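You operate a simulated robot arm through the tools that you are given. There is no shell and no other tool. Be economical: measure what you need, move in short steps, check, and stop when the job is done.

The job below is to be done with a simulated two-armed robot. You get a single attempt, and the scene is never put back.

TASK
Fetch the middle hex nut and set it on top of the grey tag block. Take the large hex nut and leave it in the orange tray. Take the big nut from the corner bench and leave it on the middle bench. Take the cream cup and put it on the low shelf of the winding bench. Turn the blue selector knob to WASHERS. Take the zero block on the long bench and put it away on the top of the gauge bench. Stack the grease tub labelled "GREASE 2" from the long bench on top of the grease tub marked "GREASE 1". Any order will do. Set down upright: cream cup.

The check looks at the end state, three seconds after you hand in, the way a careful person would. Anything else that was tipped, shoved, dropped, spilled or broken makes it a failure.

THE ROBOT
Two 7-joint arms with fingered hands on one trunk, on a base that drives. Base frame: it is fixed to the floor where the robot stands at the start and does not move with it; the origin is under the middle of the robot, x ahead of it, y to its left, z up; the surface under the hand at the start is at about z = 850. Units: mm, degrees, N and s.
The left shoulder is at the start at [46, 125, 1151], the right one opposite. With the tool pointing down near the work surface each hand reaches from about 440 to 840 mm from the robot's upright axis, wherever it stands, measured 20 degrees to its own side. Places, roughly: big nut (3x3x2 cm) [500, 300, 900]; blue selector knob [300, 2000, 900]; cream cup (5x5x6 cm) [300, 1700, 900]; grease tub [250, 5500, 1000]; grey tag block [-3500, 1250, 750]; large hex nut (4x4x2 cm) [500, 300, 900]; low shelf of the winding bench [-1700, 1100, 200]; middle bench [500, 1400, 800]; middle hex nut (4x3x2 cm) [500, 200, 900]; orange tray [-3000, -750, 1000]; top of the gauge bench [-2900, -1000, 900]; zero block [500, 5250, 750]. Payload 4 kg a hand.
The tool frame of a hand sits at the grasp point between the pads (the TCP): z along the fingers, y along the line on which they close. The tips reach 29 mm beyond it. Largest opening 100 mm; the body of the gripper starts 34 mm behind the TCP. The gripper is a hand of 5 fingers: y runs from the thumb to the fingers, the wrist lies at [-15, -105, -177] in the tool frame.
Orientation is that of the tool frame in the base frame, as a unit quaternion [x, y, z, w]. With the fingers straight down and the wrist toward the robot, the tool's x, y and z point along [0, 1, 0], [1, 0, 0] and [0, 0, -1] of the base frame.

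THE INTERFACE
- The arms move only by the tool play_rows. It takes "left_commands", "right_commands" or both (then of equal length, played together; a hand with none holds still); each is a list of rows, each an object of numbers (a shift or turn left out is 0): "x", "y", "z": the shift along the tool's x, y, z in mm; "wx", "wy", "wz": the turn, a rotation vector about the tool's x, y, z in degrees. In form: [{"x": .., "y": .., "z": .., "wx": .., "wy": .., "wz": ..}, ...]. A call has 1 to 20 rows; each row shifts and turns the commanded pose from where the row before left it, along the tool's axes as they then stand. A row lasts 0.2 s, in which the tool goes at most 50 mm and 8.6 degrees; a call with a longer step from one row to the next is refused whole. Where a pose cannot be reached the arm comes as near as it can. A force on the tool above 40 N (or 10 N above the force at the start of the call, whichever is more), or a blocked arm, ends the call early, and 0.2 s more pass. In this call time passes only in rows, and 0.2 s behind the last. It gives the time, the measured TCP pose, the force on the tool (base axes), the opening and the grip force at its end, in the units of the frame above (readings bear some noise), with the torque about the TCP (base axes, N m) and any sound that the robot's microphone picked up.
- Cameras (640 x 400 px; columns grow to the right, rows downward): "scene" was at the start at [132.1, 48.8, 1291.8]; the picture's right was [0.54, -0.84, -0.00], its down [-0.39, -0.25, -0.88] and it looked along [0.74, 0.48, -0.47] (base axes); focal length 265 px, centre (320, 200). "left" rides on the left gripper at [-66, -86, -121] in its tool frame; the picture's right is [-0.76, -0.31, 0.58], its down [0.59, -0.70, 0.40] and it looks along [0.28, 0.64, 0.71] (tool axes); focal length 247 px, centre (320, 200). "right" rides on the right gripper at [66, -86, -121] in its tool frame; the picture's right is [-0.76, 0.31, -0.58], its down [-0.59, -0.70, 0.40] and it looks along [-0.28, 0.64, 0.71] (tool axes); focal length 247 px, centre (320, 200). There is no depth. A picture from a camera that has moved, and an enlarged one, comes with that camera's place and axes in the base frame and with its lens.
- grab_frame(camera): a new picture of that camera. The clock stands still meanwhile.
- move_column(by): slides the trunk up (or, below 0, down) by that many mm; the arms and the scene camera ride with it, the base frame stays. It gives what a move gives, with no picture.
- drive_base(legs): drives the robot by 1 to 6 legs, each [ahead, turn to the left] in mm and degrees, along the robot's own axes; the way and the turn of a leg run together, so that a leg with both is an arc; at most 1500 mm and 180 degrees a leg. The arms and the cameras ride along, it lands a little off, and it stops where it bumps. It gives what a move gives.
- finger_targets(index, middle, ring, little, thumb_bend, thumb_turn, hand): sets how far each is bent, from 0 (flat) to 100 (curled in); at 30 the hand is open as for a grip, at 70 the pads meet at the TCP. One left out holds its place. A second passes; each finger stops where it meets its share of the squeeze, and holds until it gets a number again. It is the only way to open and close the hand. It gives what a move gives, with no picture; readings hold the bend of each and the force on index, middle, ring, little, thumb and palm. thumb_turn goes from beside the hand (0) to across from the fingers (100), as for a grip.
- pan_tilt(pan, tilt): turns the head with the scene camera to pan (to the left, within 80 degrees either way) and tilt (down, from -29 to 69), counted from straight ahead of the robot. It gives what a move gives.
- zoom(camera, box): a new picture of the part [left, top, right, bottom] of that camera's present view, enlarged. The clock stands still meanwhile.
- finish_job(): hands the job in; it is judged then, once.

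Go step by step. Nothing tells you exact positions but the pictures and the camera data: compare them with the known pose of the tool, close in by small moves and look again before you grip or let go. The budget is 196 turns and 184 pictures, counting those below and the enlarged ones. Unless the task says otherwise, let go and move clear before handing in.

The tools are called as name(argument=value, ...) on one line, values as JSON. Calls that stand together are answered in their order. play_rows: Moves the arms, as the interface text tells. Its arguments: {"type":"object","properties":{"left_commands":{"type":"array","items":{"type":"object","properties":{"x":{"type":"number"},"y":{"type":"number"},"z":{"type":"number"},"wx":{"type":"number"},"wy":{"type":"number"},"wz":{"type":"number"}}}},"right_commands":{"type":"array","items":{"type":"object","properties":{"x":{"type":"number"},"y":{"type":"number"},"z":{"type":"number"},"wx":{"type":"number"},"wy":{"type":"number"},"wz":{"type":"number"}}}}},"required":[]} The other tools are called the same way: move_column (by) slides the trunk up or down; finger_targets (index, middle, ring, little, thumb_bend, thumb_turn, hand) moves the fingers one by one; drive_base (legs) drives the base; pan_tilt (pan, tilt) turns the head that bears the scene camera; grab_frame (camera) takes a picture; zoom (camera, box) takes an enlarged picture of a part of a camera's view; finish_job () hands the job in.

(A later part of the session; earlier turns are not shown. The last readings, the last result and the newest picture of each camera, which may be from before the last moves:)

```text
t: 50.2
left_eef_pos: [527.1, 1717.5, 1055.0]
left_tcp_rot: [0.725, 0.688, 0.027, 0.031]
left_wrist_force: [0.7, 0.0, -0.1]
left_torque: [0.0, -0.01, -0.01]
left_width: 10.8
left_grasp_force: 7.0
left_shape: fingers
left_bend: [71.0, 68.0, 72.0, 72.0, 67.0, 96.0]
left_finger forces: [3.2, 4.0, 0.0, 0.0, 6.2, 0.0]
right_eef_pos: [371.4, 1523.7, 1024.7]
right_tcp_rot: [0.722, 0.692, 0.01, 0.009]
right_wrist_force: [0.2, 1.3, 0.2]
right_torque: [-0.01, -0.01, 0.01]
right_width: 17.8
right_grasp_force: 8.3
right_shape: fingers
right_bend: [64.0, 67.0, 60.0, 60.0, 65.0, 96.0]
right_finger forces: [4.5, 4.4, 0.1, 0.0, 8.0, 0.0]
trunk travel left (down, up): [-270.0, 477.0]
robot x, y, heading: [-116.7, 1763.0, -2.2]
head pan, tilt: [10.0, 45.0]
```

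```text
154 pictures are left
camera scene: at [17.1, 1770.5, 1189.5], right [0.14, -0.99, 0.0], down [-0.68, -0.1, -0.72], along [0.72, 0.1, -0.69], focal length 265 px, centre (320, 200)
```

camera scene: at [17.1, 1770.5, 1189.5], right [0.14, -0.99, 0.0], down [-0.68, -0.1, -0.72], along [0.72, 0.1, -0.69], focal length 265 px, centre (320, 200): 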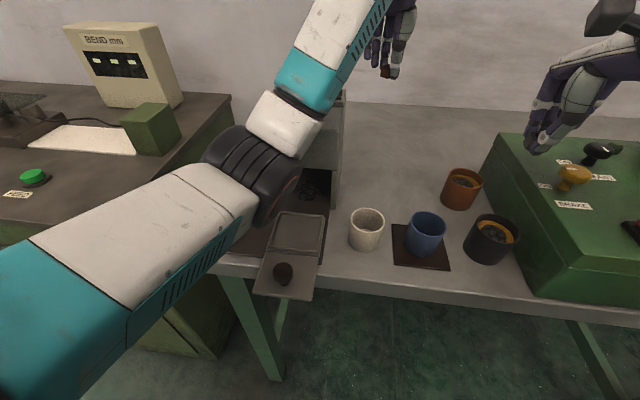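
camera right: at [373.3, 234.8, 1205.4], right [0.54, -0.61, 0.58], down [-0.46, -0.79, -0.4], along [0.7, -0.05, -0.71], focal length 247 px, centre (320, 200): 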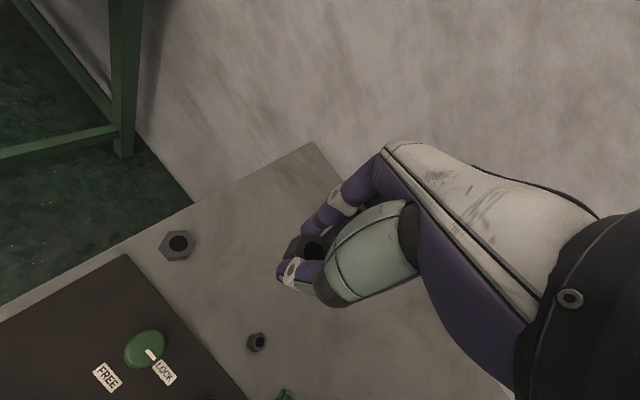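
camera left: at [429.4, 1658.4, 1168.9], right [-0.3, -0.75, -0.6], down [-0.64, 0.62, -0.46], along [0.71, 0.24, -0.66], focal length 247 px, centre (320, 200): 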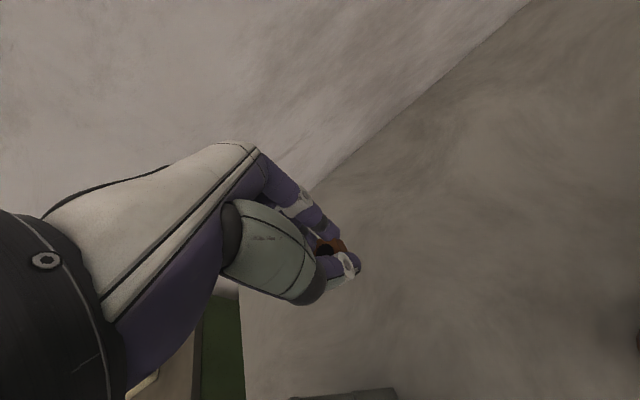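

The left arm did not follow down fully, so its elbow probably rests on the bin box. I raise the trunk again at once and look.

move_column(by=180)

grab_frame(camera="scene")

```text
t: 52.2
left_eef_pos: [547.9, 1716.6, 1184.0]
left_tcp_rot: [0.722, 0.691, -0.001, -0.001]
left_wrist_force: [0.1, -0.5, -0.2]
left_torque: [0.04, -0.04, -0.02]
left_width: 10.6
left_grasp_force: 6.8
left_shape: fingers
left_bend: [71.0, 68.0, 72.0, 72.0, 67.0, 96.0]
left_finger forces: [3.3, 4.0, 0.0, 0.0, 6.2, 0.1]
right_eef_pos: [391.1, 1518.5, 1188.7]
right_tcp_rot: [0.723, 0.691, -0.001, -0.001]
right_wrist_force: [0.2, 0.2, -0.8]
right_torque: [-0.01, 0.0, 0.0]
right_width: 17.5
right_grasp_force: 8.7
right_shape: fingers
right_bend: [64.0, 67.0, 60.0, 60.0, 65.0, 96.0]
right_finger forces: [4.6, 4.5, 0.0, 0.0, 8.2, 0.1]
trunk travel left (down, up): [-450.0, 297.0]
robot x, y, heading: [-115.2, 1762.5, -2.7]
head pan, tilt: [10.0, 45.0]
```

```text
153 pictures are left
camera scene: at [2.5, 1774.4, 1367.0], right [0.12, -0.99, 0.0], down [-0.7, -0.09, -0.71], along [0.7, 0.09, -0.71], focal length 265 px, centre (320, 200)
```

scene: 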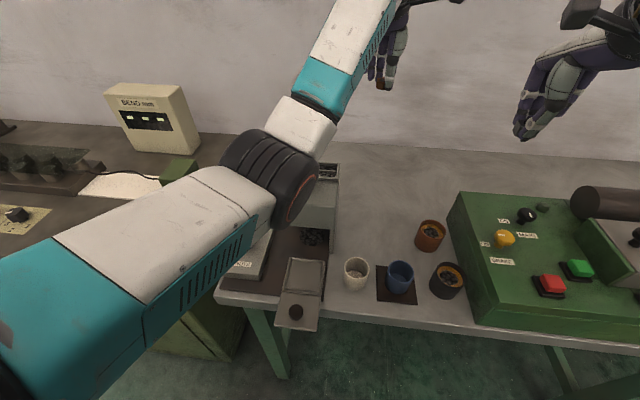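

play_rows(left_commands=[{"x": 40, "y": -18}, {"x": 40, "y": -18}, {"x": 40, "y": -18}, {"x": 40, "y": -18}, {"x": 40, "y": -18}, {"x": 40, "y": -18}, {}])

grab_frame(camera="scene")

zoom(camera="scene", box=[200, 130, 440, 330])

```text
t: 53.8
left_eef_pos: [452.6, 1964.7, 1182.1]
left_tcp_rot: [0.718, 0.696, 0.0, -0.002]
left_wrist_force: [0.8, 1.1, -0.7]
left_torque: [-0.05, 0.01, -0.01]
left_width: 10.7
left_grasp_force: 6.5
left_shape: fingers
left_bend: [71.0, 68.0, 72.0, 72.0, 67.0, 96.0]
left_finger forces: [3.3, 4.0, 0.0, 0.1, 6.0, 0.0]
right_eef_pos: [397.6, 1523.7, 1187.3]
right_tcp_rot: [0.717, 0.697, -0.001, -0.002]
right_wrist_force: [1.1, 0.3, -1.0]
right_torque: [-0.01, 0.04, 0.0]
right_width: 17.7
right_grasp_force: 8.4
right_shape: fingers
right_bend: [65.0, 67.0, 60.0, 60.0, 65.0, 96.0]
right_finger forces: [4.6, 4.5, 0.0, 0.0, 7.9, 0.1]
trunk travel left (down, up): [-450.0, 297.0]
robot x, y, heading: [-111.8, 1767.9, -1.9]
head pan, tilt: [10.0, 45.0]
```

```text
152 pictures are left
camera scene: at [5.8, 1774.4, 1366.9], right [0.14, -0.99, 0.0], down [-0.7, -0.1, -0.71], along [0.7, 0.1, -0.71], focal length 265 px, centre (320, 200)
```

scene: 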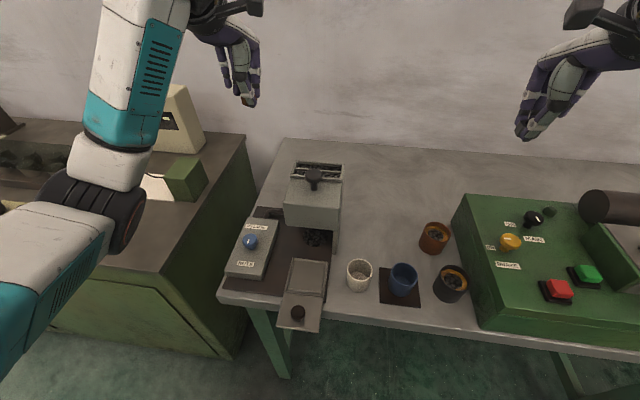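

```text
2.00 times, centred on (320, 230) of scene
camera zoom: at [5.8, 1774.4, 1366.9], right [0.14, -0.99, 0.0], down [-0.7, -0.1, -0.71], along [0.7, 0.1, -0.71], focal length 530 px, centre (320, 140)
```

zoom: 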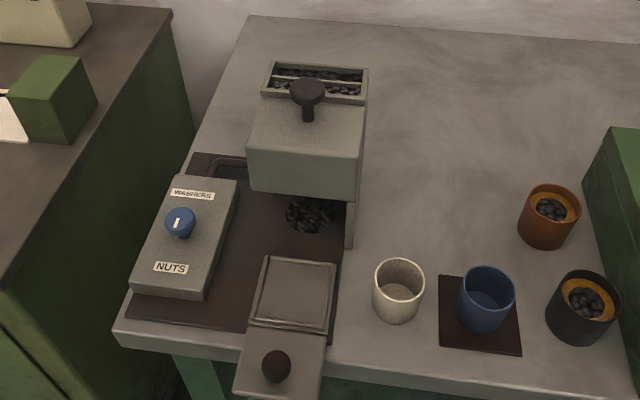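

zoom(camera="scene", box=[260, 150, 360, 270])

```text
3.33 times, centred on (310, 210) of scene
camera zoom: at [5.8, 1774.4, 1366.9], right [0.14, -0.99, 0.0], down [-0.7, -0.1, -0.71], along [0.7, 0.1, -0.71], focal length 884 px, centre (353, 167)
```

zoom: 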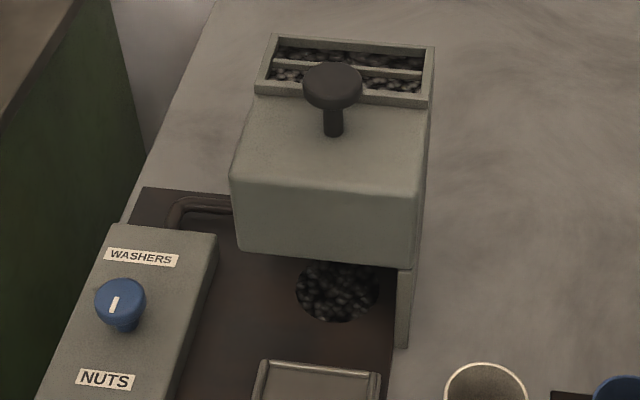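

The machine itself appears unmoved. I'll stand further right so the left elbow stays clear, keep the trunk high, and lower with the arm instead.

drive_base(legs=[[0, 90], [-330, 0], [0, -89]])

move_column(by=80)

grab_frame(camera="scene")

```text
t: 63.7
left_eef_pos: [436.9, 1598.2, 1181.3]
left_tcp_rot: [0.742, 0.67, -0.001, -0.001]
left_wrist_force: [0.4, -0.3, 0.1]
left_torque: [0.0, 0.0, 0.0]
left_width: 9.7
left_grasp_force: 6.1
left_shape: fingers
left_bend: [71.0, 68.0, 72.0, 72.0, 67.0, 96.0]
left_finger forces: [3.1, 3.7, 0.0, 0.0, 5.6, 0.0]
right_eef_pos: [349.5, 1162.2, 1189.0]
right_tcp_rot: [0.742, 0.671, 0.0, 0.0]
right_wrist_force: [0.1, 0.5, -0.1]
right_torque: [0.03, -0.02, 0.0]
right_width: 16.6
right_grasp_force: 8.4
right_shape: fingers
right_bend: [65.0, 67.0, 60.0, 60.0, 65.0, 96.0]
right_finger forces: [4.5, 4.3, 0.0, 0.0, 7.4, 0.0]
trunk travel left (down, up): [-450.0, 297.0]
robot x, y, heading: [-143.2, 1426.2, -5.6]
head pan, tilt: [10.0, 45.0]
```

```text
t: 64.9
left_eef_pos: [437.4, 1598.9, 1260.7]
left_tcp_rot: [0.741, 0.671, 0.0, 0.0]
left_wrist_force: [0.5, -0.6, -1.2]
left_torque: [-0.01, -0.04, 0.0]
left_width: 9.6
left_grasp_force: 5.7
left_shape: fingers
left_bend: [71.0, 68.0, 72.0, 72.0, 67.0, 96.0]
left_finger forces: [3.2, 3.8, 0.0, 0.0, 5.8, 0.0]
right_eef_pos: [350.7, 1162.4, 1269.9]
right_tcp_rot: [0.742, 0.67, -0.001, 0.0]
right_wrist_force: [-0.5, -0.1, -0.6]
right_torque: [-0.02, 0.0, -0.01]
right_width: 16.9
right_grasp_force: 8.1
right_shape: fingers
right_bend: [65.0, 67.0, 60.0, 60.0, 65.0, 96.0]
right_finger forces: [4.6, 4.3, 0.0, 0.0, 7.5, 0.0]
trunk travel left (down, up): [-530.0, 217.0]
robot x, y, heading: [-140.4, 1425.9, -5.6]
head pan, tilt: [10.0, 45.0]
```

```text
149 pictures are left
camera scene: at [-31.4, 1428.3, 1447.7], right [0.07, -1.0, 0.0], down [-0.71, -0.05, -0.71], along [0.7, 0.05, -0.71], focal length 265 px, centre (320, 200)
```

scene: 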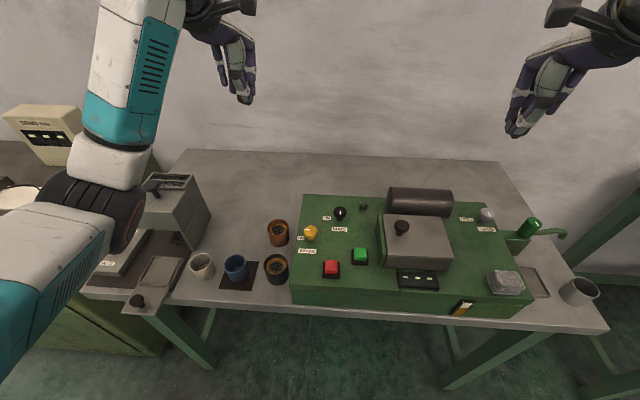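

The clear patch near (580, 1680) is now at a comfortable angle. I move over it and lower with the arm to about z=900.

play_rows(left_commands=[{"x": 19, "y": 27}, {"x": 19, "y": 27}, {"x": 19, "y": 27}, {"x": 19, "y": 27}, {"x": 19, "y": 27}, {"z": 40}, {"z": 40}, {"z": 40}, {"z": 40}, {}])

grab_frame(camera="scene")

```text
t: 67.1
left_eef_pos: [581.8, 1677.1, 1101.6]
left_tcp_rot: [0.743, 0.669, 0.0, 0.0]
left_wrist_force: [-0.3, 0.0, 0.1]
left_torque: [-0.04, -0.02, 0.0]
left_width: 9.4
left_grasp_force: 6.6
left_shape: fingers
left_bend: [71.0, 68.0, 72.0, 72.0, 67.0, 96.0]
left_finger forces: [3.1, 3.8, 0.0, 0.0, 5.7, 0.1]
right_eef_pos: [348.4, 1162.6, 1269.1]
right_tcp_rot: [0.742, 0.671, 0.0, -0.001]
right_wrist_force: [0.2, 0.1, -0.5]
right_torque: [0.01, 0.01, 0.0]
right_width: 16.8
right_grasp_force: 8.0
right_shape: fingers
right_bend: [65.0, 67.0, 60.0, 60.0, 65.0, 96.0]
right_finger forces: [4.4, 4.2, 0.1, 0.0, 7.4, 0.0]
trunk travel left (down, up): [-530.0, 217.0]
robot x, y, heading: [-139.9, 1425.4, -5.8]
head pan, tilt: [10.0, 45.0]
```

```text
148 pictures are left
camera scene: at [-32.0, 1428.4, 1447.9], right [0.07, -1.0, 0.0], down [-0.71, -0.05, -0.71], along [0.7, 0.05, -0.71], focal length 265 px, centre (320, 200)
```

scene: 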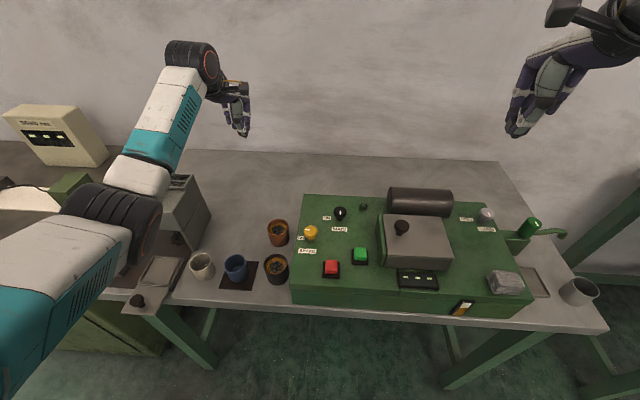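

play_rows(left_commands=[{"z": 40}, {"z": 40}, {"z": 40}, {"z": 30}, {}])

grab_frame(camera="scene")

grab_frame(camera="left")

```text
t: 68.3
left_eef_pos: [579.2, 1677.9, 951.4]
left_tcp_rot: [0.742, 0.67, -0.001, -0.001]
left_wrist_force: [-0.5, 0.0, -0.1]
left_torque: [0.01, -0.01, -0.04]
left_width: 9.6
left_grasp_force: 5.8
left_shape: fingers
left_bend: [71.0, 68.0, 72.0, 72.0, 67.0, 96.0]
left_finger forces: [3.2, 3.7, 0.0, 0.1, 5.6, 0.0]
right_eef_pos: [350.3, 1162.3, 1270.4]
right_tcp_rot: [0.742, 0.67, -0.001, 0.0]
right_wrist_force: [0.9, -0.5, 0.0]
right_torque: [0.01, -0.01, 0.04]
right_width: 16.8
right_grasp_force: 8.2
right_shape: fingers
right_bend: [65.0, 67.0, 60.0, 60.0, 65.0, 96.0]
right_finger forces: [4.6, 4.3, 0.0, 0.1, 7.3, 0.0]
trunk travel left (down, up): [-530.0, 217.0]
robot x, y, heading: [-144.7, 1430.1, -5.6]
head pan, tilt: [10.0, 45.0]
```

```text
147 pictures are left
camera scene: at [-31.8, 1428.5, 1447.9], right [0.07, -1.0, 0.0], down [-0.71, -0.05, -0.71], along [0.7, 0.05, -0.71], focal length 265 px, centre (320, 200)
```

scene: 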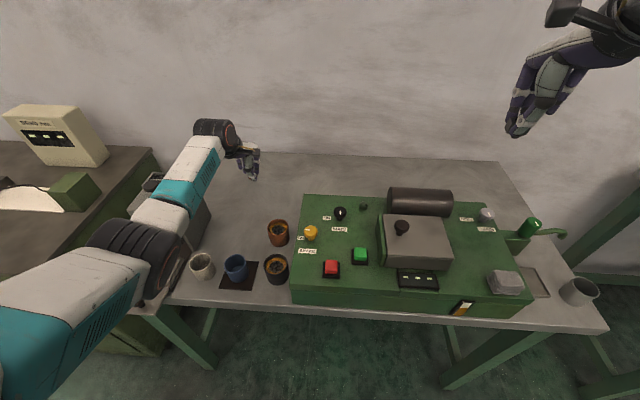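

```text
146 pictures are left
camera left: at [488.1, 1621.2, 1072.8], right [-0.38, -0.72, -0.58], down [-0.64, 0.66, -0.4], along [0.67, 0.22, -0.71], focal length 247 px, centre (320, 200)
```

left: 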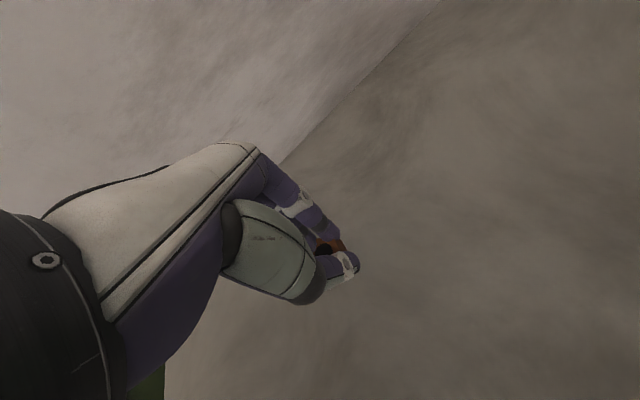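

Clear. Continue down with small steps until the nut touches.

play_rows(left_commands=[{"z": 35}, {"z": 30}, {"z": 15}, {}])

zoom(camera="scene", box=[180, 120, 300, 220])

grab_frame(camera="left")

```text
t: 69.3
left_eef_pos: [579.9, 1675.1, 879.5]
left_tcp_rot: [0.742, 0.671, 0.005, 0.004]
left_wrist_force: [-5.2, 1.5, 33.2]
left_torque: [-0.11, 0.73, -0.06]
left_width: 8.8
left_grasp_force: 23.5
left_shape: fingers
left_bend: [71.0, 68.0, 72.0, 72.0, 71.0, 96.0]
left_finger forces: [4.0, 4.9, 0.0, 0.0, 37.6, 0.0]
right_eef_pos: [346.7, 1162.0, 1271.7]
right_tcp_rot: [0.742, 0.671, 0.002, 0.001]
right_wrist_force: [0.4, -0.1, 0.2]
right_torque: [0.01, -0.02, 0.02]
right_width: 17.1
right_grasp_force: 8.3
right_shape: fingers
right_bend: [65.0, 67.0, 60.0, 60.0, 65.0, 96.0]
right_finger forces: [4.4, 4.3, 0.0, 0.0, 7.4, 0.1]
trunk travel left (down, up): [-530.0, 217.0]
robot x, y, heading: [-142.2, 1428.5, -5.8]
head pan, tilt: [10.0, 45.0]
```

```text
4.00 times, centred on (240, 170) of scene
camera zoom: at [-36.4, 1427.3, 1448.6], right [0.07, -1.0, 0.0], down [-0.7, -0.05, -0.71], along [0.71, 0.05, -0.7], focal length 1060 px, centre (640, 320)
```

zoom: 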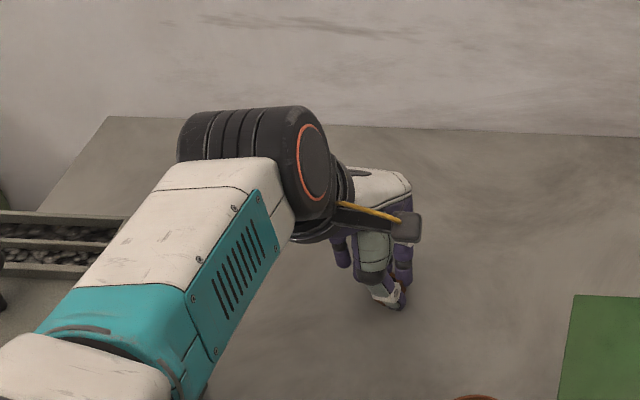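

```text
144 pictures are left
camera left: at [486.8, 1620.0, 1000.8], right [-0.37, -0.72, -0.58], down [-0.64, 0.66, -0.41], along [0.68, 0.22, -0.7], focal length 247 px, centre (320, 200)
```

left: 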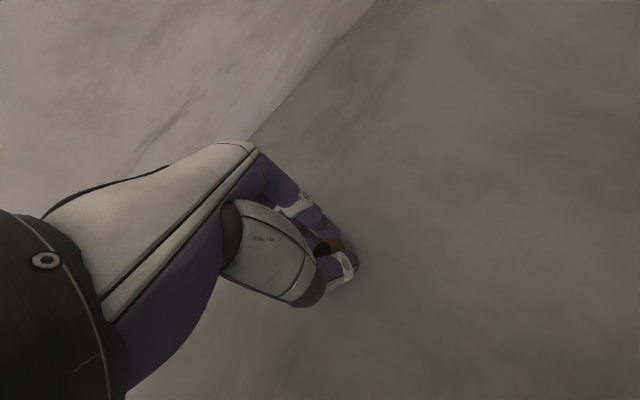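

The bench top is here already (about z=850). I ease off and release gently.

play_rows(left_commands=[{"z": -6}, {"z": -4}, {}])

finger_targets(hand="left", index=46, middle=46, ring=46, little=46, thumb_bend=46)

play_rows(left_commands=[{"z": -15}, {"z": -35}, {"z": -40}, {"z": -40}, {}])

grab_frame(camera="left")

```text
t: 70.1
left_eef_pos: [577.0, 1677.0, 881.5]
left_tcp_rot: [0.743, 0.669, -0.001, -0.002]
left_wrist_force: [1.3, -0.3, 4.8]
left_torque: [-0.07, 0.04, 0.02]
left_width: 8.9
left_grasp_force: 8.9
left_shape: fingers
left_bend: [71.0, 67.0, 72.0, 72.0, 69.0, 96.0]
left_finger forces: [3.9, 4.4, 0.1, 0.0, 9.8, 0.1]
right_eef_pos: [349.7, 1163.2, 1270.3]
right_tcp_rot: [0.742, 0.67, 0.0, 0.0]
right_wrist_force: [0.0, -0.4, 0.2]
right_torque: [0.02, -0.01, -0.02]
right_width: 16.9
right_grasp_force: 8.2
right_shape: fingers
right_bend: [65.0, 67.0, 60.0, 60.0, 65.0, 96.0]
right_finger forces: [4.5, 4.3, 0.0, 0.1, 7.4, 0.1]
trunk travel left (down, up): [-530.0, 217.0]
robot x, y, heading: [-143.7, 1425.7, -5.7]
head pan, tilt: [10.0, 45.0]
```

```text
t: 71.1
left_eef_pos: [578.9, 1678.7, 882.7]
left_tcp_rot: [0.742, 0.67, -0.001, 0.0]
left_wrist_force: [2.0, -1.1, 5.0]
left_torque: [-0.05, 0.15, 0.0]
left_width: 56.2
left_grasp_force: 2.7
left_shape: fingers
left_bend: [46.0, 46.0, 46.0, 46.0, 48.0, 97.0]
left_finger forces: [0.0, 0.0, 0.0, 0.1, 5.8, 0.0]
right_eef_pos: [348.9, 1162.3, 1268.1]
right_tcp_rot: [0.741, 0.671, 0.0, 0.0]
right_wrist_force: [-1.0, 0.2, -0.6]
right_torque: [0.0, -0.03, -0.03]
right_width: 16.7
right_grasp_force: 7.4
right_shape: fingers
right_bend: [65.0, 67.0, 60.0, 60.0, 65.0, 96.0]
right_finger forces: [4.6, 4.3, 0.0, 0.1, 7.4, 0.1]
trunk travel left (down, up): [-530.0, 217.0]
robot x, y, heading: [-142.5, 1425.8, -5.4]
head pan, tilt: [10.0, 45.0]
```

```text
t: 72.3
left_eef_pos: [580.0, 1682.5, 1010.2]
left_tcp_rot: [0.742, 0.67, -0.001, -0.001]
left_wrist_force: [-0.4, 1.7, -0.5]
left_torque: [0.0, 0.01, -0.01]
left_width: 59.8
left_grasp_force: 0.0
left_shape: fingers
left_bend: [46.0, 46.0, 46.0, 46.0, 46.0, 98.0]
left_finger forces: [0.1, 0.0, 0.0, 0.0, 0.1, 0.0]
right_eef_pos: [350.6, 1163.1, 1269.3]
right_tcp_rot: [0.742, 0.671, 0.0, 0.001]
right_wrist_force: [0.4, -0.1, -0.5]
right_torque: [0.0, -0.02, 0.0]
right_width: 16.8
right_grasp_force: 8.2
right_shape: fingers
right_bend: [65.0, 67.0, 60.0, 60.0, 65.0, 96.0]
right_finger forces: [4.5, 4.3, 0.0, 0.0, 7.5, 0.0]
trunk travel left (down, up): [-530.0, 217.0]
robot x, y, heading: [-139.5, 1424.8, -5.7]
head pan, tilt: [10.0, 45.0]
```

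```text
143 pictures are left
camera left: at [490.1, 1626.2, 1131.7], right [-0.38, -0.72, -0.58], down [-0.64, 0.66, -0.4], along [0.67, 0.22, -0.71], focal length 247 px, centre (320, 200)
```

left: 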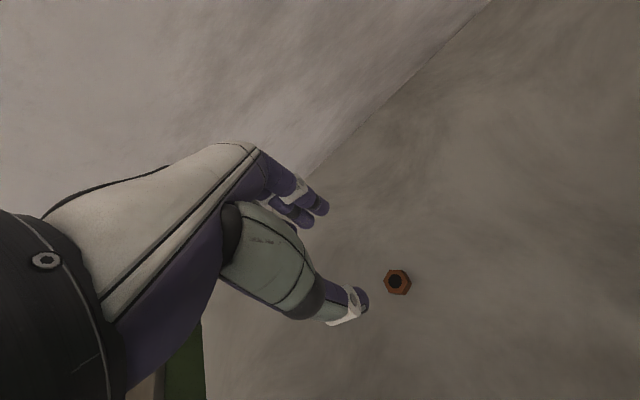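

The copper nut stands on the middle bench. Next I retract the left arm and drive to reach knob and cup.

play_rows(left_commands=[{"z": -45}, {"z": -45}, {"z": -45}, {"z": -45, "y": -10}, {"z": -20, "y": -40}, {"y": -45}, {"y": -45}, {}])

drive_base(legs=[[0, 94], [275, 0], [0, -88]])

grab_frame(camera="scene")

```text
t: 74.1
left_eef_pos: [439.8, 1694.5, 1209.6]
left_tcp_rot: [0.742, 0.671, 0.0, -0.001]
left_wrist_force: [0.8, 0.5, 0.4]
left_torque: [0.01, 0.0, -0.01]
left_width: 59.8
left_grasp_force: 0.1
left_shape: fingers
left_bend: [46.0, 46.0, 46.0, 46.0, 46.0, 98.0]
left_finger forces: [0.0, 0.0, 0.0, 0.1, 0.1, 0.1]
right_eef_pos: [351.7, 1161.6, 1268.9]
right_tcp_rot: [0.742, 0.67, 0.0, -0.001]
right_wrist_force: [0.7, -1.0, -1.1]
right_torque: [0.06, 0.0, -0.03]
right_width: 17.1
right_grasp_force: 8.1
right_shape: fingers
right_bend: [65.0, 67.0, 60.0, 60.0, 65.0, 96.0]
right_finger forces: [4.4, 4.1, 0.1, 0.0, 7.5, 0.0]
trunk travel left (down, up): [-530.0, 217.0]
robot x, y, heading: [-142.1, 1426.2, -5.7]
head pan, tilt: [10.0, 45.0]
```

```text
t: 84.1
left_eef_pos: [395.4, 2047.6, 1211.3]
left_tcp_rot: [0.694, 0.72, 0.0, -0.001]
left_wrist_force: [0.2, -0.2, -0.3]
left_torque: [0.0, 0.06, -0.02]
left_width: 59.7
left_grasp_force: 0.1
left_shape: fingers
left_bend: [46.0, 46.0, 46.0, 46.0, 46.0, 98.0]
left_finger forces: [0.0, 0.0, 0.0, 0.1, 0.0, 0.1]
right_eef_pos: [380.2, 1507.1, 1269.7]
right_tcp_rot: [0.694, 0.72, 0.0, 0.0]
right_wrist_force: [-0.5, -0.6, -0.9]
right_torque: [-0.01, 0.0, 0.01]
right_width: 16.0
right_grasp_force: 7.9
right_shape: fingers
right_bend: [65.0, 67.0, 60.0, 60.0, 65.0, 96.0]
right_finger forces: [4.4, 4.1, 0.1, 0.1, 7.1, 0.0]
trunk travel left (down, up): [-530.0, 217.0]
robot x, y, heading: [-145.0, 1702.0, 2.5]
head pan, tilt: [10.0, 45.0]
```

```text
142 pictures are left
camera scene: at [-35.6, 1718.9, 1447.8], right [0.21, -0.98, 0.0], down [-0.69, -0.15, -0.71], along [0.69, 0.15, -0.71], focal length 265 px, centre (320, 200)
```

scene: 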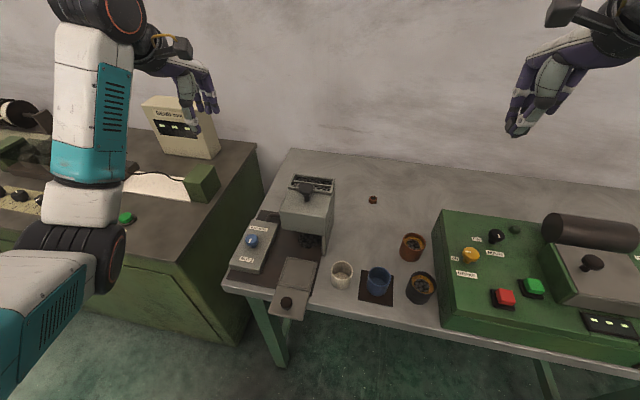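

zoom(camera="scene", box=[210, 205, 300, 280])

play_rows(left_commands=[{"x": -26, "y": -30}, {"x": -26, "y": -30}, {"x": -20, "y": -22, "z": 20}, {"z": 45}, {"z": 45}, {"z": 45}, {}])

grab_frame(camera="left")

grab_frame(camera="scene")

```text
5.33 times, centred on (255, 242) of scene
camera zoom: at [-35.6, 1718.9, 1447.8], right [0.21, -0.98, 0.0], down [-0.69, -0.15, -0.71], along [0.69, 0.15, -0.71], focal length 1414 px, centre (667, -27)
```

zoom: 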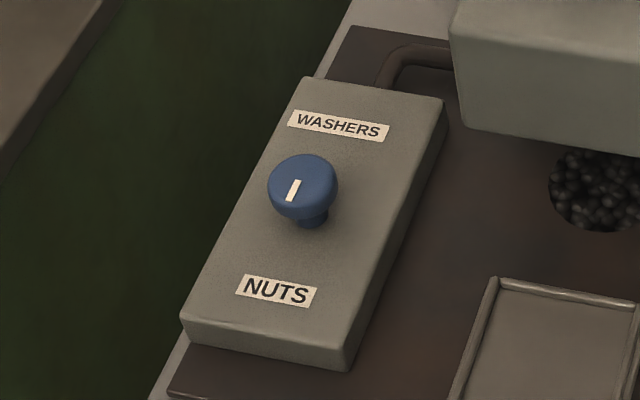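

```text
t: 85.7
left_eef_pos: [315.0, 1974.8, 1056.3]
left_tcp_rot: [0.694, 0.72, 0.0, -0.001]
left_wrist_force: [0.0, -0.4, -0.5]
left_torque: [0.04, 0.0, 0.01]
left_width: 59.6
left_grasp_force: 0.1
left_shape: fingers
left_bend: [46.0, 46.0, 46.0, 46.0, 46.0, 98.0]
left_finger forces: [0.1, 0.1, 0.0, 0.0, 0.0, 0.0]
right_eef_pos: [381.4, 1507.2, 1269.5]
right_tcp_rot: [0.694, 0.72, 0.0, 0.0]
right_wrist_force: [0.3, -0.4, -0.8]
right_torque: [-0.01, -0.02, 0.01]
right_width: 15.8
right_grasp_force: 7.9
right_shape: fingers
right_bend: [65.0, 67.0, 60.0, 60.0, 65.0, 96.0]
right_finger forces: [4.5, 4.2, 0.0, 0.0, 7.0, 0.0]
trunk travel left (down, up): [-530.0, 217.0]
robot x, y, heading: [-143.0, 1701.6, 2.4]
head pan, tilt: [10.0, 45.0]
```

```text
140 pictures are left
camera left: at [232.1, 1906.1, 1176.2], right [-0.28, -0.77, -0.58], down [-0.72, 0.56, -0.4], along [0.63, 0.31, -0.71], focal length 247 px, centre (320, 200)
```

left: 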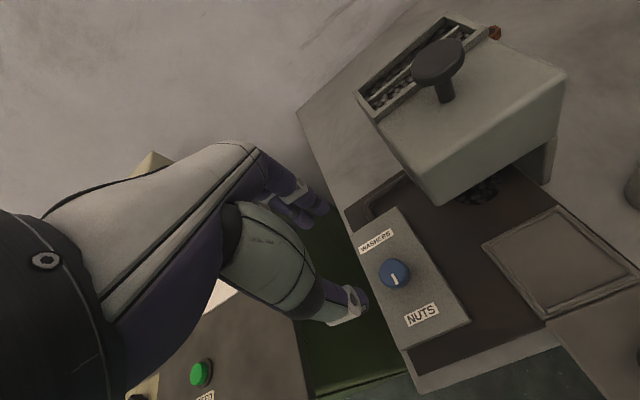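

```text
139 pictures are left
camera scene: at [-35.6, 1718.7, 1447.9], right [0.21, -0.98, 0.0], down [-0.69, -0.15, -0.71], along [0.69, 0.15, -0.71], focal length 265 px, centre (320, 200)
```

scene: 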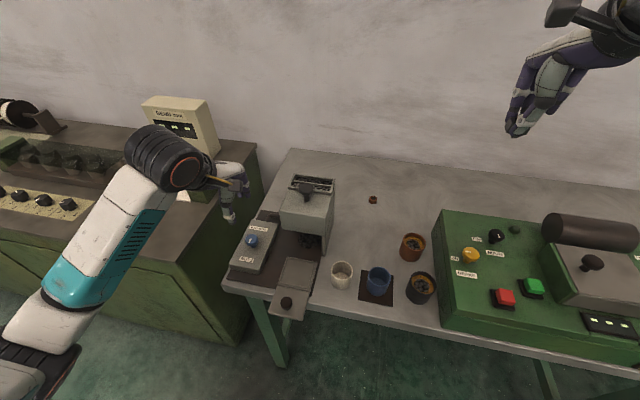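

zoom(camera="left", box=[340, 220, 460, 340])

```text
3.33 times, centred on (400, 280) of left
camera zoom: at [232.1, 1906.1, 1176.2], right [-0.28, -0.77, -0.58], down [-0.72, 0.56, -0.4], along [0.63, 0.31, -0.71], focal length 823 px, centre (53, -67)
```

zoom: 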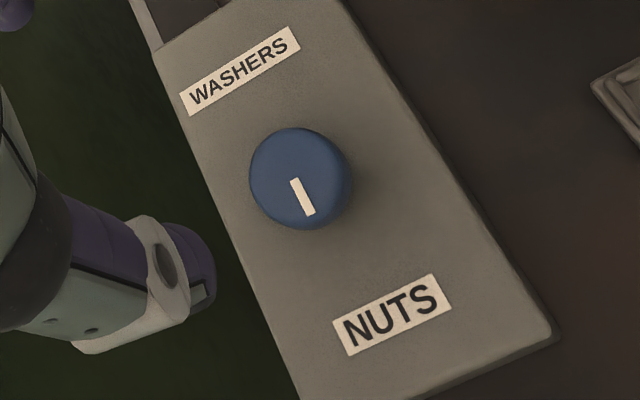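

The pointer is at NUTS; WASHERS lies away from the robot. I pre-rotate the left hand counter-clockwise above the knob so I can then turn it clockwise.

play_rows(left_commands=[{"x": -2.3, "y": 6, "z": 20}, {"z": 20, "wz": -8.5}, {"z": 15, "wz": -8.5}, {"wz": -8.5}, {"wz": -8.5}, {"wz": -8.5}, {"wz": -8.5}, {"wz": -8.5}, {}])

grab_frame(camera="left")

grab_frame(camera="scene")

```text
t: 87.7
left_eef_pos: [320.8, 1970.8, 1000.6]
left_tcp_rot: [0.243, 0.97, 0.001, 0.0]
left_wrist_force: [0.1, -0.4, 0.1]
left_torque: [-0.03, 0.02, 0.0]
left_width: 59.7
left_grasp_force: 0.0
left_shape: fingers
left_bend: [46.0, 46.0, 46.0, 46.0, 46.0, 98.0]
left_finger forces: [0.0, 0.1, 0.0, 0.0, 0.1, 0.0]
right_eef_pos: [379.7, 1509.2, 1270.0]
right_tcp_rot: [0.694, 0.72, 0.0, 0.0]
right_wrist_force: [-0.2, -0.5, 0.1]
right_torque: [0.03, 0.03, 0.03]
right_width: 15.8
right_grasp_force: 7.5
right_shape: fingers
right_bend: [65.0, 67.0, 60.0, 60.0, 65.0, 96.0]
right_finger forces: [4.4, 4.3, 0.1, 0.0, 6.9, 0.1]
trunk travel left (down, up): [-530.0, 217.0]
robot x, y, heading: [-141.2, 1697.3, 2.3]
head pan, tilt: [10.0, 45.0]
```

```text
137 pictures are left
camera left: at [338.5, 1864.3, 1121.0], right [0.52, -0.63, -0.58], down [-0.85, -0.34, -0.4], along [0.05, 0.7, -0.71], focal length 247 px, centre (320, 200)
```

left: 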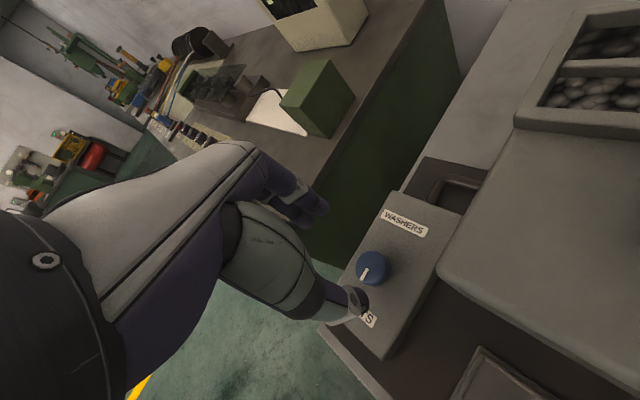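

```text
136 pictures are left
camera scene: at [-35.8, 1719.3, 1447.9], right [0.21, -0.98, 0.0], down [-0.69, -0.15, -0.71], along [0.69, 0.15, -0.71], focal length 265 px, centre (320, 200)
```

scene: 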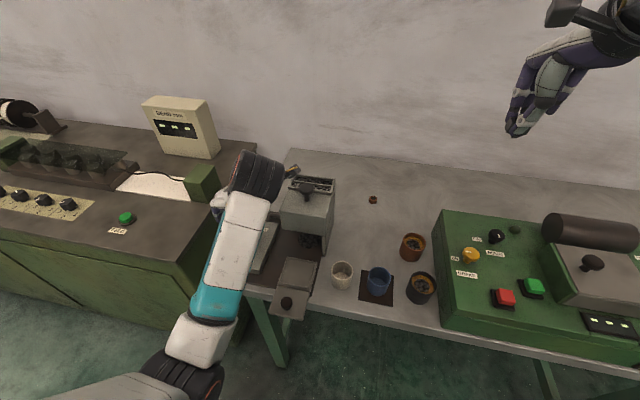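

The hand camera would come close to the dispenser handle, so I rotate back 30° before descending to grip the knob.

play_rows(left_commands=[{"wz": 8}, {"wz": 8}, {"wz": 8}, {"wz": 6}, {}])

play_rows(left_commands=[{"z": 30, "x": 1.5}, {"z": 30}, {"z": 12}, {"z": 6}, {}])

grab_frame(camera="left")

grab_frame(camera="scene")

```text
t: 88.9
left_eef_pos: [320.3, 1969.2, 1000.8]
left_tcp_rot: [0.488, 0.873, 0.0, 0.001]
left_wrist_force: [0.1, -0.1, 0.3]
left_torque: [-0.02, -0.01, -0.02]
left_width: 59.9
left_grasp_force: 0.1
left_shape: fingers
left_bend: [46.0, 46.0, 46.0, 46.0, 46.0, 98.0]
left_finger forces: [0.0, 0.0, 0.0, 0.1, 0.1, 0.0]
right_eef_pos: [380.4, 1507.7, 1269.2]
right_tcp_rot: [0.694, 0.72, 0.0, 0.0]
right_wrist_force: [-0.4, -0.4, -1.8]
right_torque: [-0.01, 0.0, -0.02]
right_width: 15.9
right_grasp_force: 7.9
right_shape: fingers
right_bend: [65.0, 67.0, 60.0, 60.0, 65.0, 96.0]
right_finger forces: [4.4, 4.2, 0.0, 0.1, 7.0, 0.0]
trunk travel left (down, up): [-530.0, 217.0]
robot x, y, heading: [-146.9, 1705.6, 2.3]
head pan, tilt: [10.0, 45.0]
```

```text
t: 90.1
left_eef_pos: [320.4, 1972.6, 922.9]
left_tcp_rot: [0.488, 0.873, 0.001, 0.0]
left_wrist_force: [0.0, 0.4, 0.1]
left_torque: [0.03, 0.01, -0.01]
left_width: 59.9
left_grasp_force: 0.2
left_shape: fingers
left_bend: [46.0, 46.0, 46.0, 46.0, 46.0, 98.0]
left_finger forces: [0.0, 0.0, 0.0, 0.1, 0.0, 0.0]
right_eef_pos: [379.2, 1508.5, 1269.9]
right_tcp_rot: [0.694, 0.72, 0.0, 0.0]
right_wrist_force: [0.1, 0.1, -0.1]
right_torque: [0.0, 0.01, -0.01]
right_width: 16.0
right_grasp_force: 7.7
right_shape: fingers
right_bend: [65.0, 67.0, 60.0, 60.0, 65.0, 96.0]
right_finger forces: [4.5, 4.3, 0.0, 0.1, 7.0, 0.0]
trunk travel left (down, up): [-530.0, 217.0]
robot x, y, heading: [-146.8, 1701.4, 2.2]
head pan, tilt: [10.0, 45.0]
```

```text
135 pictures are left
camera left: at [281.9, 1871.8, 1044.2], right [0.14, -0.81, -0.58], down [-0.91, 0.13, -0.4], along [0.4, 0.58, -0.71], focal length 247 px, centre (320, 200)
```

left: 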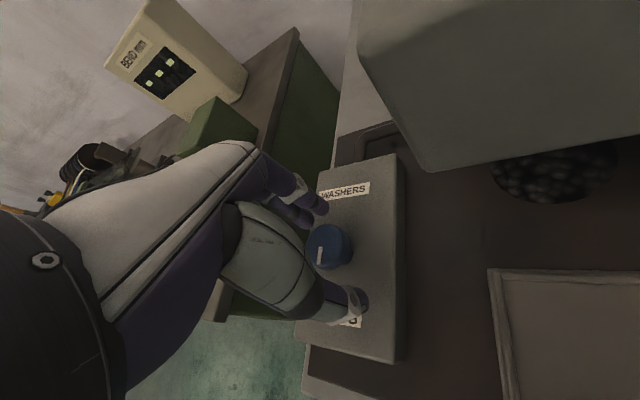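

```text
134 pictures are left
camera scene: at [-35.7, 1718.9, 1447.9], right [0.21, -0.98, 0.0], down [-0.69, -0.15, -0.71], along [0.69, 0.15, -0.71], focal length 265 px, centre (320, 200)
```

scene: 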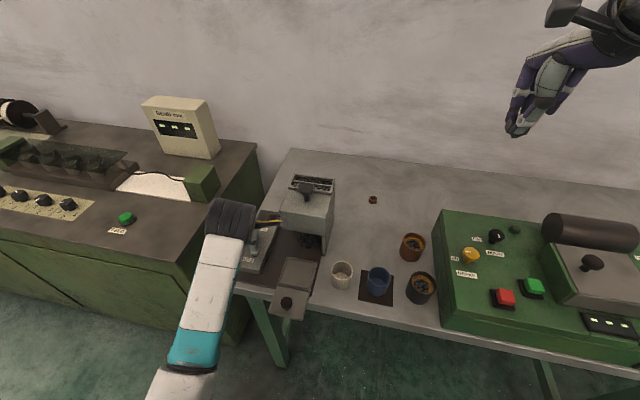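

The knob sits between thumb and fingers. I close lightly on it.

play_rows(left_commands=[{"z": 4, "x": 1, "y": 2}, {}])

finger_targets(hand="left", index=70, middle=70, thumb_bend=70)

zoom(camera="left", box=[250, 150, 450, 350])

```text
t: 90.7
left_eef_pos: [320.3, 1974.7, 919.0]
left_tcp_rot: [0.487, 0.874, 0.0, 0.0]
left_wrist_force: [0.1, 0.5, 0.1]
left_torque: [0.01, 0.02, -0.02]
left_width: 59.9
left_grasp_force: 0.0
left_shape: fingers
left_bend: [46.0, 46.0, 46.0, 46.0, 46.0, 98.0]
left_finger forces: [0.1, 0.0, 0.0, 0.1, 0.1, 0.0]
right_eef_pos: [380.0, 1508.3, 1270.0]
right_tcp_rot: [0.693, 0.72, 0.0, -0.001]
right_wrist_force: [-0.5, 1.0, -0.2]
right_torque: [0.0, 0.01, -0.04]
right_width: 16.1
right_grasp_force: 7.8
right_shape: fingers
right_bend: [65.0, 67.0, 60.0, 60.0, 65.0, 96.0]
right_finger forces: [4.5, 4.2, 0.0, 0.0, 7.0, 0.1]
trunk travel left (down, up): [-530.0, 217.0]
robot x, y, heading: [-144.5, 1701.8, 2.2]
head pan, tilt: [10.0, 45.0]
```

```text
t: 91.7
left_eef_pos: [321.7, 1975.0, 918.4]
left_tcp_rot: [0.487, 0.873, 0.0, -0.001]
left_wrist_force: [3.3, 1.4, -1.7]
left_torque: [0.03, -0.03, -0.02]
left_width: 23.7
left_grasp_force: 8.7
left_shape: fingers
left_bend: [61.0, 66.0, 46.0, 46.0, 64.0, 97.0]
left_finger forces: [8.0, 3.3, 0.0, 0.0, 6.8, 0.0]
right_eef_pos: [380.3, 1508.0, 1269.6]
right_tcp_rot: [0.694, 0.72, -0.001, 0.0]
right_wrist_force: [-0.7, -0.5, -1.0]
right_torque: [-0.02, 0.02, 0.01]
right_width: 15.8
right_grasp_force: 7.4
right_shape: fingers
right_bend: [65.0, 67.0, 60.0, 60.0, 65.0, 96.0]
right_finger forces: [4.5, 4.3, 0.1, 0.0, 6.9, 0.0]
trunk travel left (down, up): [-530.0, 217.0]
robot x, y, heading: [-139.7, 1703.1, 2.3]
head pan, tilt: [10.0, 45.0]
```

```text
2.00 times, centred on (350, 250) of left
camera zoom: at [283.7, 1873.8, 1040.1], right [0.14, -0.81, -0.58], down [-0.91, 0.13, -0.4], along [0.4, 0.58, -0.71], focal length 494 px, centre (260, 100)
```

zoom: 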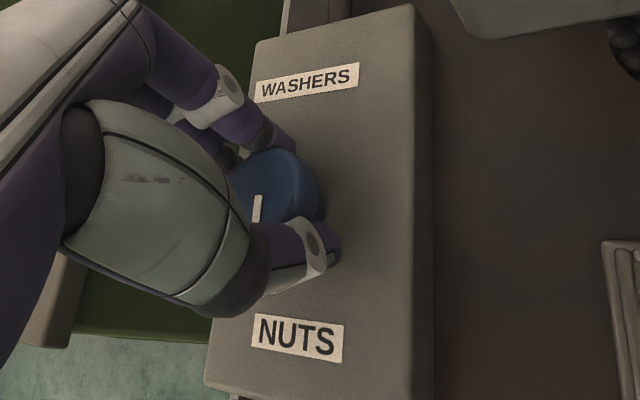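

Gripped. I turn clockwise by 64° and watch torque.

play_rows(left_commands=[{"wz": 8}, {"wz": 8}, {"wz": 8}, {"wz": 8}, {"wz": 8}, {"wz": 8}, {"wz": 8}, {"wz": 8}, {}])

zoom(camera="left", box=[250, 150, 450, 350])

```text
t: 93.7
left_eef_pos: [322.3, 1973.0, 918.0]
left_tcp_rot: [0.877, 0.481, -0.001, -0.001]
left_wrist_force: [9.3, -4.3, -5.3]
left_torque: [-0.07, -0.14, 0.34]
left_width: 18.6
left_grasp_force: 13.0
left_shape: fingers
left_bend: [61.0, 67.0, 46.0, 46.0, 68.0, 92.0]
left_finger forces: [8.9, 7.1, 0.1, 0.0, 9.5, 0.0]
right_eef_pos: [381.7, 1508.0, 1268.6]
right_tcp_rot: [0.694, 0.72, -0.001, 0.0]
right_wrist_force: [-0.1, -0.1, -0.3]
right_torque: [-0.01, 0.04, 0.0]
right_width: 15.9
right_grasp_force: 7.7
right_shape: fingers
right_bend: [65.0, 67.0, 60.0, 60.0, 65.0, 96.0]
right_finger forces: [4.4, 4.1, 0.0, 0.1, 7.1, 0.0]
trunk travel left (down, up): [-530.0, 217.0]
robot x, y, heading: [-141.0, 1703.1, 2.2]
head pan, tilt: [10.0, 45.0]
```

```text
2.00 times, centred on (350, 250) of left
camera zoom: at [215.4, 1964.4, 1038.7], right [-0.67, -0.47, -0.58], down [-0.28, 0.87, -0.4], along [0.69, -0.11, -0.71], focal length 494 px, centre (260, 100)
```

zoom: 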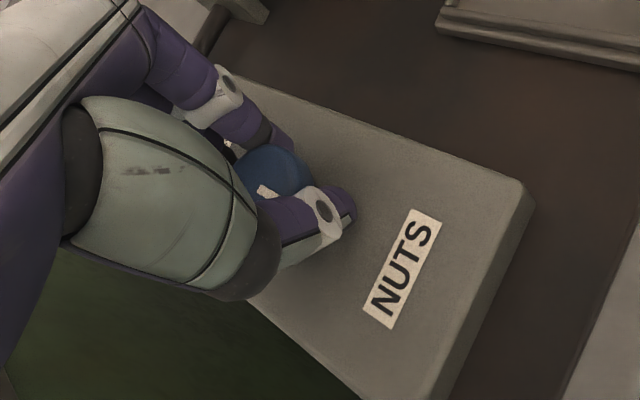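

The knob follows. Continue turning.

play_rows(left_commands=[{"wz": 8}, {"wz": 8}, {"wz": 8}, {"wz": 8}, {"wz": 8}, {}])

zoom(camera="left", box=[250, 150, 450, 350])

zoom(camera="scene", box=[160, 180, 320, 280])

```text
t: 95.1
left_eef_pos: [321.6, 1972.9, 917.7]
left_tcp_rot: [0.988, 0.152, -0.002, -0.001]
left_wrist_force: [4.2, -13.2, -12.0]
left_torque: [-0.13, -0.11, 0.39]
left_width: 15.8
left_grasp_force: 16.3
left_shape: fingers
left_bend: [60.0, 67.0, 46.0, 46.0, 70.0, 90.0]
left_finger forces: [9.7, 9.4, 0.0, 0.1, 12.7, 0.0]
right_eef_pos: [381.2, 1506.6, 1269.2]
right_tcp_rot: [0.694, 0.72, 0.0, -0.001]
right_wrist_force: [-0.7, -0.7, -0.5]
right_torque: [0.02, 0.0, 0.01]
right_width: 15.9
right_grasp_force: 7.8
right_shape: fingers
right_bend: [65.0, 67.0, 60.0, 60.0, 65.0, 96.0]
right_finger forces: [4.5, 4.2, 0.0, 0.0, 7.0, 0.0]
trunk travel left (down, up): [-530.0, 217.0]
robot x, y, heading: [-143.0, 1701.9, 2.0]
head pan, tilt: [10.0, 45.0]
```

```text
2.00 times, centred on (350, 250) of left
camera zoom: at [234.6, 2035.7, 1039.3], right [-0.82, 0.06, -0.57], down [0.35, 0.85, -0.4], along [0.46, -0.53, -0.71], focal length 494 px, centre (260, 100)
```

zoom: 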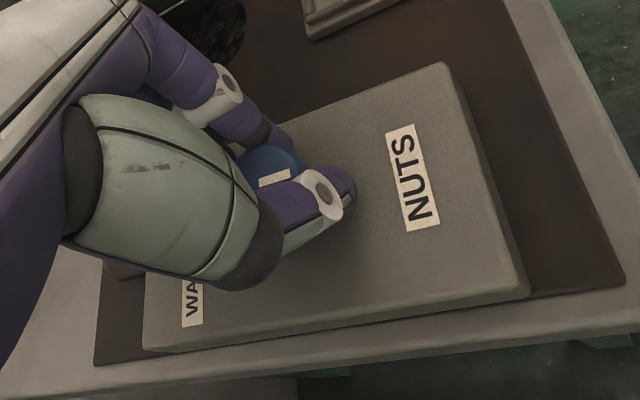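

```text
4.00 times, centred on (240, 230) of scene
camera zoom: at [-34.0, 1717.7, 1447.6], right [0.21, -0.98, 0.0], down [-0.69, -0.15, -0.71], along [0.69, 0.15, -0.71], focal length 1060 px, centre (640, 80)
```

zoom: 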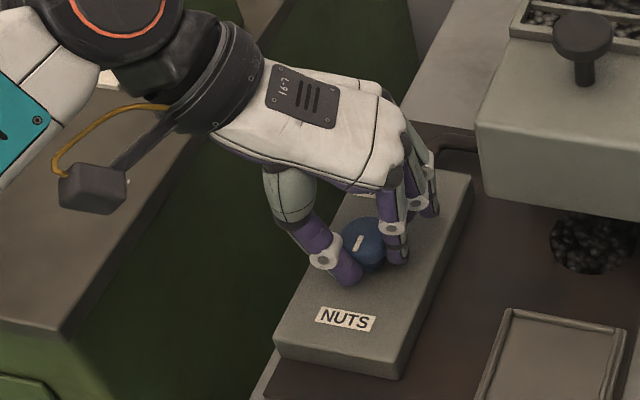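

I release to see where the pointer now stands.

finger_targets(hand="left", index=46, middle=46, thumb_bend=46)

zoom(camera="left", box=[250, 150, 450, 350])

zoom(camera="scene", box=[210, 205, 300, 280])

```text
t: 96.1
left_eef_pos: [322.1, 1975.9, 919.0]
left_tcp_rot: [0.988, 0.154, 0.001, -0.001]
left_wrist_force: [-0.1, 0.1, 0.1]
left_torque: [0.0, 0.02, -0.04]
left_width: 59.6
left_grasp_force: 0.1
left_shape: fingers
left_bend: [46.0, 46.0, 46.0, 46.0, 46.0, 97.0]
left_finger forces: [0.0, 0.0, 0.0, 0.0, 0.1, 0.0]
right_eef_pos: [380.0, 1508.5, 1269.7]
right_tcp_rot: [0.693, 0.721, 0.0, 0.0]
right_wrist_force: [-0.4, 0.4, -1.2]
right_torque: [-0.01, 0.01, -0.01]
right_width: 16.2
right_grasp_force: 8.2
right_shape: fingers
right_bend: [65.0, 67.0, 60.0, 60.0, 65.0, 96.0]
right_finger forces: [4.5, 4.2, 0.0, 0.1, 7.1, 0.0]
trunk travel left (down, up): [-530.0, 217.0]
robot x, y, heading: [-145.1, 1697.3, 2.4]
head pan, tilt: [10.0, 45.0]
```

```text
2.00 times, centred on (350, 250) of left
camera zoom: at [233.4, 2036.8, 1039.9], right [-0.81, 0.06, -0.58], down [0.35, 0.85, -0.4], along [0.46, -0.53, -0.71], focal length 494 px, centre (260, 100)
```

zoom: 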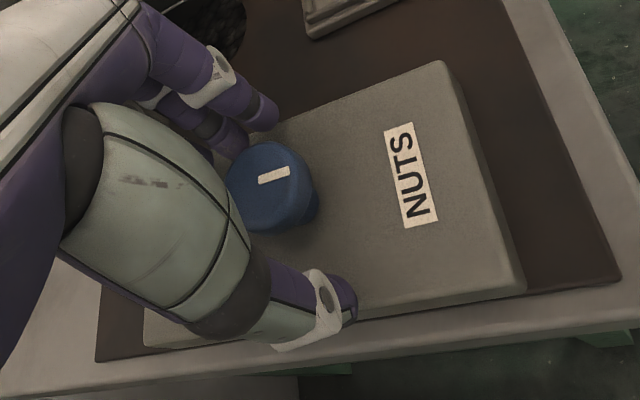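

```text
5.33 times, centred on (255, 242) of scene
camera zoom: at [-35.7, 1718.9, 1447.9], right [0.21, -0.98, 0.0], down [-0.69, -0.15, -0.71], along [0.69, 0.15, -0.71], focal length 1414 px, centre (667, -27)
```

zoom: 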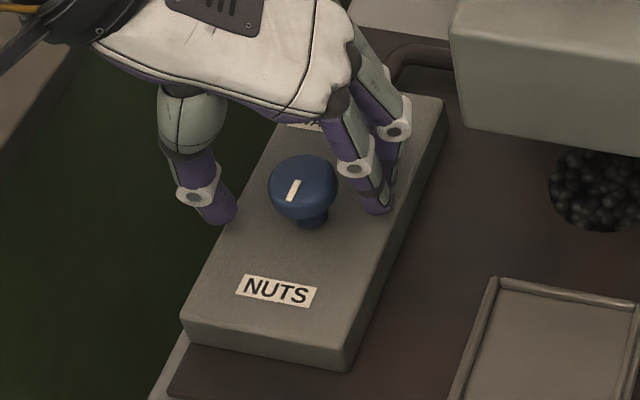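

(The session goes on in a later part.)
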